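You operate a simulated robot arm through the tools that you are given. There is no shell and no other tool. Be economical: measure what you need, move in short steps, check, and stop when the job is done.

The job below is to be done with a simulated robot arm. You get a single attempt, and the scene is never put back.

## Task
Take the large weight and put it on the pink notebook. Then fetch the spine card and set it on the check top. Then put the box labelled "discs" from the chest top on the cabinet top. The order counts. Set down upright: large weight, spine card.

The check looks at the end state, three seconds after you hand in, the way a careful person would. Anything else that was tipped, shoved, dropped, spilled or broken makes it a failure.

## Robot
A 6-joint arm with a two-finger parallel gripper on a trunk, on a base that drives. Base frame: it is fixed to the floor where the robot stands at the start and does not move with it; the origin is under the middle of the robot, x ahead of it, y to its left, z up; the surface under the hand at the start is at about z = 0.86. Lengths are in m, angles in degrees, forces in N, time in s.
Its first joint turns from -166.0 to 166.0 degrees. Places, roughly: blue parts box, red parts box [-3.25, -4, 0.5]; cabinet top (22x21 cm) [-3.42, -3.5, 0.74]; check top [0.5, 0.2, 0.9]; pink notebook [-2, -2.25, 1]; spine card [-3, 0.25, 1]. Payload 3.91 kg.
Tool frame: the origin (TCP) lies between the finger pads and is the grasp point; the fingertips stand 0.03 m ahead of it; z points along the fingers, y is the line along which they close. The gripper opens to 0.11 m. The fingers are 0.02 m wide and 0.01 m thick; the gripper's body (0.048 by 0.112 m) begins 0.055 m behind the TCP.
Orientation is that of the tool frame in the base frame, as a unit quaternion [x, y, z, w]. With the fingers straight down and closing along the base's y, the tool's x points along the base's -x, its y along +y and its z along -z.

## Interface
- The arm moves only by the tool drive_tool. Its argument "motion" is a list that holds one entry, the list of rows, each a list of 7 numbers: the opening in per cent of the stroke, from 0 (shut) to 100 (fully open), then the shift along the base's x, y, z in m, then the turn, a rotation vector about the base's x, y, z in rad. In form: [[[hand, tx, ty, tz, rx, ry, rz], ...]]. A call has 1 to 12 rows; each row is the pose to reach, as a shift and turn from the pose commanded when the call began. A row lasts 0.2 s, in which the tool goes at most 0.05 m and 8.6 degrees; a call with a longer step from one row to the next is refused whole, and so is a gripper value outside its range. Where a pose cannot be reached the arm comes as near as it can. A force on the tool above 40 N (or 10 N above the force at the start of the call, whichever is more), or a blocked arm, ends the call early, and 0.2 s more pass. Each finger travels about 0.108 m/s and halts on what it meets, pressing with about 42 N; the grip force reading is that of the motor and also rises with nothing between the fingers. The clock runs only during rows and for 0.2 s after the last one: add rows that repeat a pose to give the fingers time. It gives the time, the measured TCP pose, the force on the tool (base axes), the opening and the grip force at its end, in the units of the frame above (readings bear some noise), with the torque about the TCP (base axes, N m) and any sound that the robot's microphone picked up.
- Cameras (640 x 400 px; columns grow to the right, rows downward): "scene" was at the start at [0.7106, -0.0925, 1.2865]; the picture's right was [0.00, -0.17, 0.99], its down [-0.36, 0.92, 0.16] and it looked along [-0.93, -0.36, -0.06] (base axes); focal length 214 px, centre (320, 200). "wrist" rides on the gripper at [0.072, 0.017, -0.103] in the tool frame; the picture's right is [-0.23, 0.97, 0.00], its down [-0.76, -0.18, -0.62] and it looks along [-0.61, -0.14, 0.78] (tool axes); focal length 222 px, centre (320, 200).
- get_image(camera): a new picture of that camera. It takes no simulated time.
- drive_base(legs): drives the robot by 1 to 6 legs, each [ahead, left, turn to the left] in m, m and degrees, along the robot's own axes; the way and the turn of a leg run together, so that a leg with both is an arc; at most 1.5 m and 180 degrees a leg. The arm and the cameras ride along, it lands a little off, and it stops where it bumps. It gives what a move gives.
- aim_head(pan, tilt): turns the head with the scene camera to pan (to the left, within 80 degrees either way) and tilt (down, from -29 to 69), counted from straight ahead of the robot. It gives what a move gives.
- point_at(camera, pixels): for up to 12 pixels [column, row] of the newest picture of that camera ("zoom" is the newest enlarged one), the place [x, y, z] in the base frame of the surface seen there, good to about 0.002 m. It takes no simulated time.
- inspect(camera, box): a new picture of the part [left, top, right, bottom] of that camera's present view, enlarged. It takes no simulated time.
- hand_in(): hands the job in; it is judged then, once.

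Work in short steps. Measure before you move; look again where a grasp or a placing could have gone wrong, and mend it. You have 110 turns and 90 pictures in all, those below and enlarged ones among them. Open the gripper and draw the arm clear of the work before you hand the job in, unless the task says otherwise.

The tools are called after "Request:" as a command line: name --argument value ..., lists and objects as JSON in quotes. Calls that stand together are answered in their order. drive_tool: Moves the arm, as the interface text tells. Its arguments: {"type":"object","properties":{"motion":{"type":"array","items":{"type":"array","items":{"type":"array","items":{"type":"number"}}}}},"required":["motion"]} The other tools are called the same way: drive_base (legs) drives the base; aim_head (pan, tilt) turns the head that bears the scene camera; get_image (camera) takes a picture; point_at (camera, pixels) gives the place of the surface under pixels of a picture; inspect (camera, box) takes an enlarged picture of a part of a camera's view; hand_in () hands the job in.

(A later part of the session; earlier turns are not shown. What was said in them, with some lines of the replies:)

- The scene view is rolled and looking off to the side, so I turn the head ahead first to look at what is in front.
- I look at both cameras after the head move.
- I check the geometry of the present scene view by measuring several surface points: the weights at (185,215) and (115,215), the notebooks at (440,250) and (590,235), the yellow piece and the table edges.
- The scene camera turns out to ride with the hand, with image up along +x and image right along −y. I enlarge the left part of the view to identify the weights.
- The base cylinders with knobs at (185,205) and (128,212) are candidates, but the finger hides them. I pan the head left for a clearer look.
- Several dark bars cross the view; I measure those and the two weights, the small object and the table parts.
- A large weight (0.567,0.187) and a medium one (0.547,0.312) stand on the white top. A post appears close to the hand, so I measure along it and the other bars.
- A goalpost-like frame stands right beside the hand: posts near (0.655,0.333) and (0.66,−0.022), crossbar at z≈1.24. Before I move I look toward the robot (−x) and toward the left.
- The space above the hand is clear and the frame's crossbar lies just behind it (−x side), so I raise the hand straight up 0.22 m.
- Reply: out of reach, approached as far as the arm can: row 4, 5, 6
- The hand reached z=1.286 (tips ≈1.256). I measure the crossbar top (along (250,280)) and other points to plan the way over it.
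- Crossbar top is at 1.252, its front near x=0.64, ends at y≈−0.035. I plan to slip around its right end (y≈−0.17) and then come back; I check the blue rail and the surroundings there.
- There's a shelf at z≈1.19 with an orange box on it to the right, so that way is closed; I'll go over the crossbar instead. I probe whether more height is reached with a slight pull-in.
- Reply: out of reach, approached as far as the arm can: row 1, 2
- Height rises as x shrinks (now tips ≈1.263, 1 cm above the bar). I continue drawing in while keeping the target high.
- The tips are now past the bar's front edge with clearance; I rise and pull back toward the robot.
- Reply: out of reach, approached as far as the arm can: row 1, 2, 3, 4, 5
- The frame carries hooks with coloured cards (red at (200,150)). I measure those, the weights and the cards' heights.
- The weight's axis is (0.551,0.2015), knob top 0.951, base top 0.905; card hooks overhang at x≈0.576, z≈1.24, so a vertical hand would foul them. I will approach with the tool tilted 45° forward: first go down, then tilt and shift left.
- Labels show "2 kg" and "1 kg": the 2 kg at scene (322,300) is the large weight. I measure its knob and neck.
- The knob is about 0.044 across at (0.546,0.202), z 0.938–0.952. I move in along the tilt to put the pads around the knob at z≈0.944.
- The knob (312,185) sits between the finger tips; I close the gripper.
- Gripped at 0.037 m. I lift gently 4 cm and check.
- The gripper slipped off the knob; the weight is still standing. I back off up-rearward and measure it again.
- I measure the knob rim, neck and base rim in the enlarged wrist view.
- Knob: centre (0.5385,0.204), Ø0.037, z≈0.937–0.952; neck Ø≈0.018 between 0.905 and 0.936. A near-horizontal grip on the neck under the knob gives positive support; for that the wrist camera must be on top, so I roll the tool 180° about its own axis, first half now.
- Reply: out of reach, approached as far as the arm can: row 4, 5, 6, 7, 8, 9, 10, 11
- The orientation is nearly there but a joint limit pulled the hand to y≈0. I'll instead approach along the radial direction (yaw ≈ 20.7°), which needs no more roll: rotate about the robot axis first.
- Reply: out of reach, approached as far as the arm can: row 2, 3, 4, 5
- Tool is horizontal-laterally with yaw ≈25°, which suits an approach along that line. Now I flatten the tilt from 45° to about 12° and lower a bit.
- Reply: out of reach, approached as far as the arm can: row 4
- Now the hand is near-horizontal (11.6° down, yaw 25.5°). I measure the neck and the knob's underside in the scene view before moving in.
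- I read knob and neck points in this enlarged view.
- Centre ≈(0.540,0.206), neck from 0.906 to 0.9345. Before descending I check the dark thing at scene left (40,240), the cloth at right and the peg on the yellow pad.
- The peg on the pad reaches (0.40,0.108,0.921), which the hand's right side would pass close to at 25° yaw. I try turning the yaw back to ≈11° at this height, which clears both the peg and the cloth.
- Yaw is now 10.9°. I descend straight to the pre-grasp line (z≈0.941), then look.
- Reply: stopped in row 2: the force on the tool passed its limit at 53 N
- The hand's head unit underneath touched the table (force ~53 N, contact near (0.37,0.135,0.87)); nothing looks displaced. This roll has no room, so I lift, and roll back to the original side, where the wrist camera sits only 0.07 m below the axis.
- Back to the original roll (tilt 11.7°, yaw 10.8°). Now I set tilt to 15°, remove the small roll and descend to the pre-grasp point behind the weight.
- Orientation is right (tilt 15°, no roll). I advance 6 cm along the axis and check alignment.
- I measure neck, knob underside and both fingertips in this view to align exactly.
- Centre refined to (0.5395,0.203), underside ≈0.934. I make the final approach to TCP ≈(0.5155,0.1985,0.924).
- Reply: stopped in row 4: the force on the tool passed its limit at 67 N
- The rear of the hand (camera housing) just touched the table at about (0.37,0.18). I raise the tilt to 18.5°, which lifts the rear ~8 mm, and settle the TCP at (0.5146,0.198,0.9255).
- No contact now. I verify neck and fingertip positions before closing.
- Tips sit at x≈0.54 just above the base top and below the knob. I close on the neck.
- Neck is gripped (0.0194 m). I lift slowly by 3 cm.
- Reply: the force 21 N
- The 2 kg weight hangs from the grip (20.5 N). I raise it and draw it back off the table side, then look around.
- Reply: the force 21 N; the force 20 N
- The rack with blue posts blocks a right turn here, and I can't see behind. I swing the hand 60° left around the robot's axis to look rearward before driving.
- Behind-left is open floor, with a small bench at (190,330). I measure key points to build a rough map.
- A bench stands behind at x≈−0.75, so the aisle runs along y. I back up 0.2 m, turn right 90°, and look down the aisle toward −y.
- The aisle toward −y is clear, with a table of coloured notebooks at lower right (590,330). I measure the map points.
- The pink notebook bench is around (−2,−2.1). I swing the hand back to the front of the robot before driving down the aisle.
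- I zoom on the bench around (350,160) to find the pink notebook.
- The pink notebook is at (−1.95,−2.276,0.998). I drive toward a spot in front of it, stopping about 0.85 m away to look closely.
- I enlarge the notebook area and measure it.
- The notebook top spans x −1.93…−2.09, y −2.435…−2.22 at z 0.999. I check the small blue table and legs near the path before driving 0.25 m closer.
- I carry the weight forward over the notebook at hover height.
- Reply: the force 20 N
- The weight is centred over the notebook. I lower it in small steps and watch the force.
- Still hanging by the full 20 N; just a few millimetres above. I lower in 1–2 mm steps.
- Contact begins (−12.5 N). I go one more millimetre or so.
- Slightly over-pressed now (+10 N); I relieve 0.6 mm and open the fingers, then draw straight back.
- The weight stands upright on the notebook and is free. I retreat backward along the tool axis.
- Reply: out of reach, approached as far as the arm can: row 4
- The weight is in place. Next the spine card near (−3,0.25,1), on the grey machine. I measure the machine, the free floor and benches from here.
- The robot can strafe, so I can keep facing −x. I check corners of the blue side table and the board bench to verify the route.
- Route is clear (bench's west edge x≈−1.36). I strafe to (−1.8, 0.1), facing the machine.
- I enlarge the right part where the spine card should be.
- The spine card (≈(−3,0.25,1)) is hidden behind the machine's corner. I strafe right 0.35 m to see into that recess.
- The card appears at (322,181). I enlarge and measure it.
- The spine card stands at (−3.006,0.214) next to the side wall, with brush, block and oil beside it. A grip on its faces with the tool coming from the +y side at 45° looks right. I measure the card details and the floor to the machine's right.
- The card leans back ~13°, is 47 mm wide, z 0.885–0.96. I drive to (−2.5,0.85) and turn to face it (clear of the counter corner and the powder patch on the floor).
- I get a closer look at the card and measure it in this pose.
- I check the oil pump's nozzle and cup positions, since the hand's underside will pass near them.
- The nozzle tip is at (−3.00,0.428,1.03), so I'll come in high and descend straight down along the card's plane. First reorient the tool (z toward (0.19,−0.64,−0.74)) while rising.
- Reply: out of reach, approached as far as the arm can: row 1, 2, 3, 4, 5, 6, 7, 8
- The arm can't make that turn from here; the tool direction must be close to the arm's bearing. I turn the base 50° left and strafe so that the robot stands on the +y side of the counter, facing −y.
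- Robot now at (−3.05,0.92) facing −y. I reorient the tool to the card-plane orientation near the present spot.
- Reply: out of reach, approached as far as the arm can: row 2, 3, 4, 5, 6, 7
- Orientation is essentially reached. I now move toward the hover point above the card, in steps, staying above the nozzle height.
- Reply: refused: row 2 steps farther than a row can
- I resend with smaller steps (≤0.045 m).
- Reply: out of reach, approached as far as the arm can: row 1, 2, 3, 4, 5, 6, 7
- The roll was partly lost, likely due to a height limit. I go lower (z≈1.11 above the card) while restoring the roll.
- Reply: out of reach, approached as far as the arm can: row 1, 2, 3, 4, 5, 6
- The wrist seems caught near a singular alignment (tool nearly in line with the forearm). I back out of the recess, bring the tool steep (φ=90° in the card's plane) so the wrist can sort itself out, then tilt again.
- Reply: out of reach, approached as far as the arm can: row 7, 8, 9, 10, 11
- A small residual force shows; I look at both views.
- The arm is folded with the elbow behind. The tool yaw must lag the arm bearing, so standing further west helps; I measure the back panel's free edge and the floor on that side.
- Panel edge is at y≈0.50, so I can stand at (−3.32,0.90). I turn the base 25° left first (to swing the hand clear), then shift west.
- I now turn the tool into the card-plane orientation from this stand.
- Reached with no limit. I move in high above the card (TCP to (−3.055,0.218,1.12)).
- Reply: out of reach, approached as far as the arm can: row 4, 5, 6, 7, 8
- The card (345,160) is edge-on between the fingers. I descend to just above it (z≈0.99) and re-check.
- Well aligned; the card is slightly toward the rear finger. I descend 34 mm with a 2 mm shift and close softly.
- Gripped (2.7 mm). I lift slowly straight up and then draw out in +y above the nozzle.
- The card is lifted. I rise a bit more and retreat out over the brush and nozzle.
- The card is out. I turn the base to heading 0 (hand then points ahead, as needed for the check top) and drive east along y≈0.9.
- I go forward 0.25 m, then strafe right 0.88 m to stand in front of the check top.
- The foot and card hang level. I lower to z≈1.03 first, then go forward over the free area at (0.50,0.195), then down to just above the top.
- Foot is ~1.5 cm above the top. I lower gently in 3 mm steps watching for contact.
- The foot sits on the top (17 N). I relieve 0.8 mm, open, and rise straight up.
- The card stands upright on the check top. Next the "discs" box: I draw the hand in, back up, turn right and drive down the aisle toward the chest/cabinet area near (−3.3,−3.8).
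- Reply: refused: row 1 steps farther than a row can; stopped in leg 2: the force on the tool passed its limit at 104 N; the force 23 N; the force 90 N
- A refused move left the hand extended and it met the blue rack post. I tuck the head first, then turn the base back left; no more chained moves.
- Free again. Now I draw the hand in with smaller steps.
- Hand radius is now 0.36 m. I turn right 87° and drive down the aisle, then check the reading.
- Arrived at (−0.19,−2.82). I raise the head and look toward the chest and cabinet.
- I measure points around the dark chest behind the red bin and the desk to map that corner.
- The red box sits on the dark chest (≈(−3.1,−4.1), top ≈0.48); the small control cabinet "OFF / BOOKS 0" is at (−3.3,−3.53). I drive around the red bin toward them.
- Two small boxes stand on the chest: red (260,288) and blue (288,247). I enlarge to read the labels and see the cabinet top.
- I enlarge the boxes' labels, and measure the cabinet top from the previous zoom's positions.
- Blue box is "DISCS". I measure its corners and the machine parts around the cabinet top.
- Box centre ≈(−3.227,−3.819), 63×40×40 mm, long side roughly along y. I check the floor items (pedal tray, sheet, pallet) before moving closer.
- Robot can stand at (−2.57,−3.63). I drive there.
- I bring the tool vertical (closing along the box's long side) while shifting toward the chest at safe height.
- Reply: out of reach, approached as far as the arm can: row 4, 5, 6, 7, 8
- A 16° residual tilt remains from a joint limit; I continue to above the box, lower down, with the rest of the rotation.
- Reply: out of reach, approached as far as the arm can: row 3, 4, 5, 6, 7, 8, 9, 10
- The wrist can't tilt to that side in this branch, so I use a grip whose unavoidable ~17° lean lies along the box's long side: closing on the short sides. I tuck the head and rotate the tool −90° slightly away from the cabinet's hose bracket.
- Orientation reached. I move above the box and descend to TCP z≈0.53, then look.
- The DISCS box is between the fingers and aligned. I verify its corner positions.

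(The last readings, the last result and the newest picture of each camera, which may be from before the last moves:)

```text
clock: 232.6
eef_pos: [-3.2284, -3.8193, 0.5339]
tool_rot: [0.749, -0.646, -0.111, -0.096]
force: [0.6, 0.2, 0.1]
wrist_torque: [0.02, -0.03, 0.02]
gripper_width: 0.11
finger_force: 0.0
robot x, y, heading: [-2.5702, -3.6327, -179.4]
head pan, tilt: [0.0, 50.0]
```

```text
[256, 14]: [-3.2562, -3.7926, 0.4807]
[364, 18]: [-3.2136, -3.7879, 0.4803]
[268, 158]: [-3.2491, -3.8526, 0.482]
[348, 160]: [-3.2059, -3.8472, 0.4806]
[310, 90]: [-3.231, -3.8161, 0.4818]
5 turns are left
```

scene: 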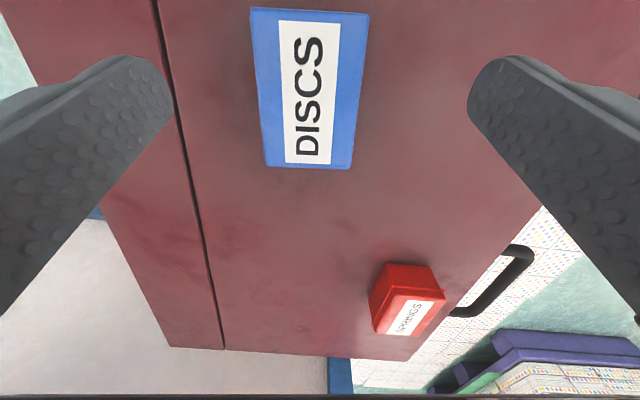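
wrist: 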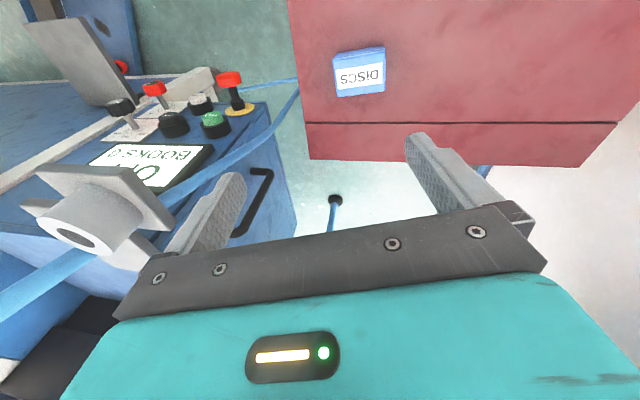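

Only 5 turns remain, so I combine moves: descend around the box (centre (−3.231,−3.820)), close, lift, then rise straight up to z≈0.98.

Request:
drive_tool --motion '[[[100, -0.002, -0.004, -0.03, 0, 0, 0], [100, -0.002, -0.004, -0.056, 0, 0, 0], [100, -0.002, -0.004, -0.056, 0, 0, 0], [60, -0.002, -0.004, -0.056, 0, 0, 0], [20, -0.002, -0.004, -0.056, 0, 0, 0], [0, -0.002, -0.004, -0.056, 0, 0, 0], [0, -0.002, -0.004, -0.056, 0, 0, 0], [0, -0.002, -0.004, -0.056, 0, 0, 0], [0, -0.002, -0.004, -0.04, 0, 0, 0], [0, -0.002, -0.004, -0.005, 0, 0, 0], [0, -0.002, -0.004, 0.04, 0, 0, 0], [0, -0.002, -0.004, 0.08, 0, 0, 0]]]'

Request:
drive_tool --motion '[[[0, 0, 0, 0.045, 0, 0, 0], [0, 0, 0, 0.09, 0, 0, 0], [0, 0, 0, 0.135, 0, 0, 0], [0, 0, 0, 0.18, 0, 0, 0], [0, 0, 0, 0.225, 0, 0, 0], [0, 0, 0, 0.27, 0, 0, 0], [0, 0, 0, 0.315, 0, 0, 0], [0, 0, 0, 0.36, 0, 0, 0], [0, 0, 0, 0.366, 0, 0, 0]]]'

Request:
get_image --camera "scene"

```text
clock: 235.2
eef_pos: [-3.2289, -3.8243, 0.6131]
tool_rot: [0.749, -0.646, -0.111, -0.097]
force: [-0.2, 0.5, -1.5]
wrist_torque: [0.01, -0.01, -0.02]
gripper_width: 0.0494
finger_force: 42.2
robot x, y, heading: [-2.57, -3.6264, -179.7]
head pan, tilt: [0.0, 50.0]
```

```text
clock: 237.2
eef_pos: [-3.2312, -3.8247, 0.979]
tool_rot: [0.749, -0.647, -0.111, -0.097]
force: [-0.1, -0.1, -0.1]
wrist_torque: [-0.02, 0.02, -0.01]
gripper_width: 0.0494
finger_force: 42.1
robot x, y, heading: [-2.5684, -3.6287, -179.9]
head pan, tilt: [0.0, 50.0]
```

```text
3 pictures are left
4 turns are left
```

scene: 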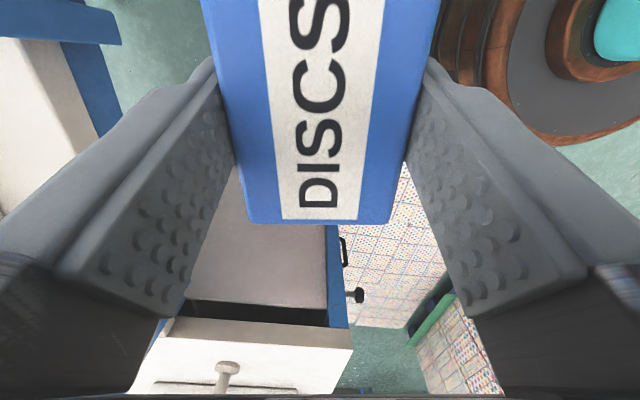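

Box held (0.049 m). I move over the cabinet top at constant height and look.

Request:
drive_tool --motion '[[[0, -0.016, 0.038, 0, 0, 0, 0], [0, -0.032, 0.0765, 0, 0, 0, 0], [0, -0.048, 0.115, 0, 0, 0, 0], [0, -0.064, 0.153, 0, 0, 0, 0], [0, -0.08, 0.1915, 0, 0, 0, 0], [0, -0.096, 0.23, 0, 0, 0, 0], [0, -0.112, 0.268, 0, 0, 0, 0], [0, -0.128, 0.306, 0, 0, 0, 0], [0, -0.144, 0.3445, 0, 0, 0, 0], [0, -0.144, 0.3445, -0.03, 0, 0, 0], [0, -0.144, 0.3445, -0.05, 0, 0, 0]]]'

Request:
get_image --camera "wrist"

Request:
point_at --camera "wrist" --pixels '[[320, 60], [320, 20], [220, 80], [420, 60], [250, 30], [400, 20], [150, 60], [500, 60], [320, 110], [100, 120], [560, 120]]'

```text
clock: 239.6
eef_pos: [-3.3734, -3.4808, 0.9295]
tool_rot: [0.749, -0.646, -0.111, -0.095]
force: [0.4, -0.7, 0.2]
wrist_torque: [-0.01, 0.03, 0.04]
gripper_width: 0.0494
finger_force: 42.1
robot x, y, heading: [-2.5697, -3.6352, -180.0]
head pan, tilt: [0.0, 50.0]
```

```text
2 pictures are left
```

wrist: 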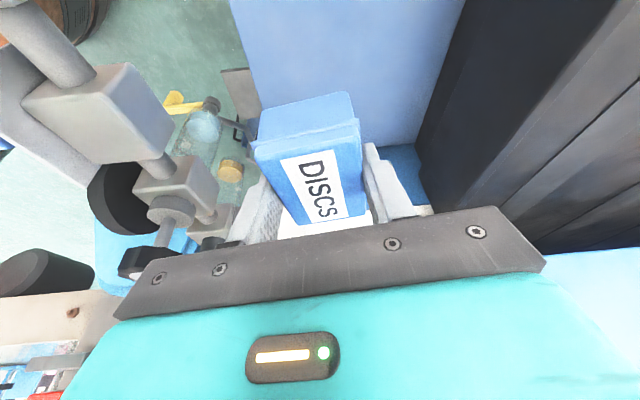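

```text
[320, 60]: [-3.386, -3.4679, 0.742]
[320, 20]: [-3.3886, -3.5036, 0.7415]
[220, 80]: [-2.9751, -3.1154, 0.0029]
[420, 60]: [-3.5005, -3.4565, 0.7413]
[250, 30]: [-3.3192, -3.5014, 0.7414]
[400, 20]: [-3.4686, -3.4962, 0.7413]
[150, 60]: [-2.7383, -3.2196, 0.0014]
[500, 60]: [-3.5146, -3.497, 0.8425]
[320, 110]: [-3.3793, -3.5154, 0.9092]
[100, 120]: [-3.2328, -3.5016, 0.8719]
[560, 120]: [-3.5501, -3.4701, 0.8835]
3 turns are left
```

The cabinet top below is free (z 0.7415, x −3.315…−3.51). I lower the box to contact, open, rise, then retreat clear and look.

Request:
drive_tool --motion '[[[0, 0, 0, -0.04, 0, 0, 0], [0, 0, 0, -0.08, 0, 0, 0], [0, 0, 0, -0.115, 0, 0, 0], [0, 0, 0, -0.137, 0, 0, 0], [0, 0, 0, -0.146, 0, 0, 0], [0, 0, 0, -0.1503, 0, 0, 0], [0, 0, 0, -0.1503, 0, 0, 0], [55, 0, 0, -0.1503, 0, 0, 0], [70, 0, 0, -0.1503, 0, 0, 0], [70, 0, 0, -0.1503, 0, 0, 0], [70, 0, 0, -0.115, 0, 0, 0], [70, 0, 0, -0.07, 0, 0, 0]]]'

Request:
drive_tool --motion '[[[70, 0, 0, 0.04, 0, 0, 0], [70, 0, 0, 0.08, 0, 0, 0], [70, 0, 0, 0.12, 0, 0, 0], [70, 0.005, -0.02, 0.14, 0, 0, 0], [70, 0.02, -0.06, 0.14, 0, 0, 0], [70, 0.035, -0.1, 0.14, 0, 0, 0]]]'

Request:
get_image --camera "wrist"

Request:
get_image --camera "scene"

```text
clock: 242.2
eef_pos: [-3.3723, -3.4804, 0.859]
tool_rot: [0.749, -0.646, -0.111, -0.097]
force: [0.1, 0.5, -0.2]
wrist_torque: [0.0, -0.05, 0.03]
gripper_width: 0.0773
finger_force: 0.2
robot x, y, heading: [-2.5678, -3.6342, -179.4]
head pan, tilt: [0.0, 50.0]
```

```text
clock: 243.6
eef_pos: [-3.3378, -3.5805, 0.9975]
tool_rot: [0.748, -0.647, -0.11, -0.096]
force: [0.1, 0.7, -0.4]
wrist_torque: [-0.01, -0.05, 0.0]
gripper_width: 0.0769
finger_force: 0.1
robot x, y, heading: [-2.5679, -3.6341, -179.7]
head pan, tilt: [0.0, 50.0]
```

```text
1 pictures are left
```

wrist: 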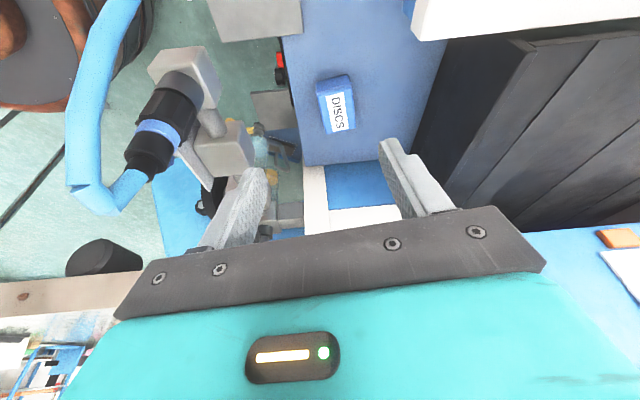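

```text
0 pictures are left
2 turns are left
```

scene: 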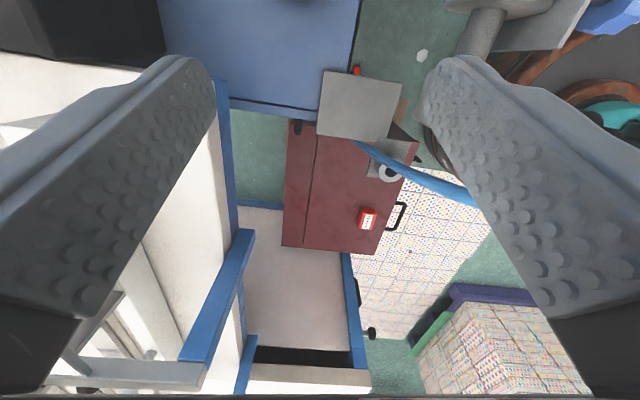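

The DISCS box rests on the cabinet top (wrist view (337,105)), the gripper is open and the arm is clear above, so I hand in.

Request:
hand_in

```text
The job is handed in.
```

I finished all three placements in the order you gave and handed the job in; the check result has not come back.

- **Large weight:** the 2 kg weight stands upright on the pink notebook.
- **Spine card:** it stands upright on the check top.
- **"Discs" box:** the blue box marked DISCS is on the cabinet top.

Contacts that could count against the job:

- **Blue rack post:** while turning near the check top, the extended hand hit it at about 104 N. I backed off, and one picture soon after showed nothing knocked over.
- **Check table:** the hand also touched it twice, at 53 N and 67 N, while I was getting hold of the weight. The pictures afterwards showed nothing moved.
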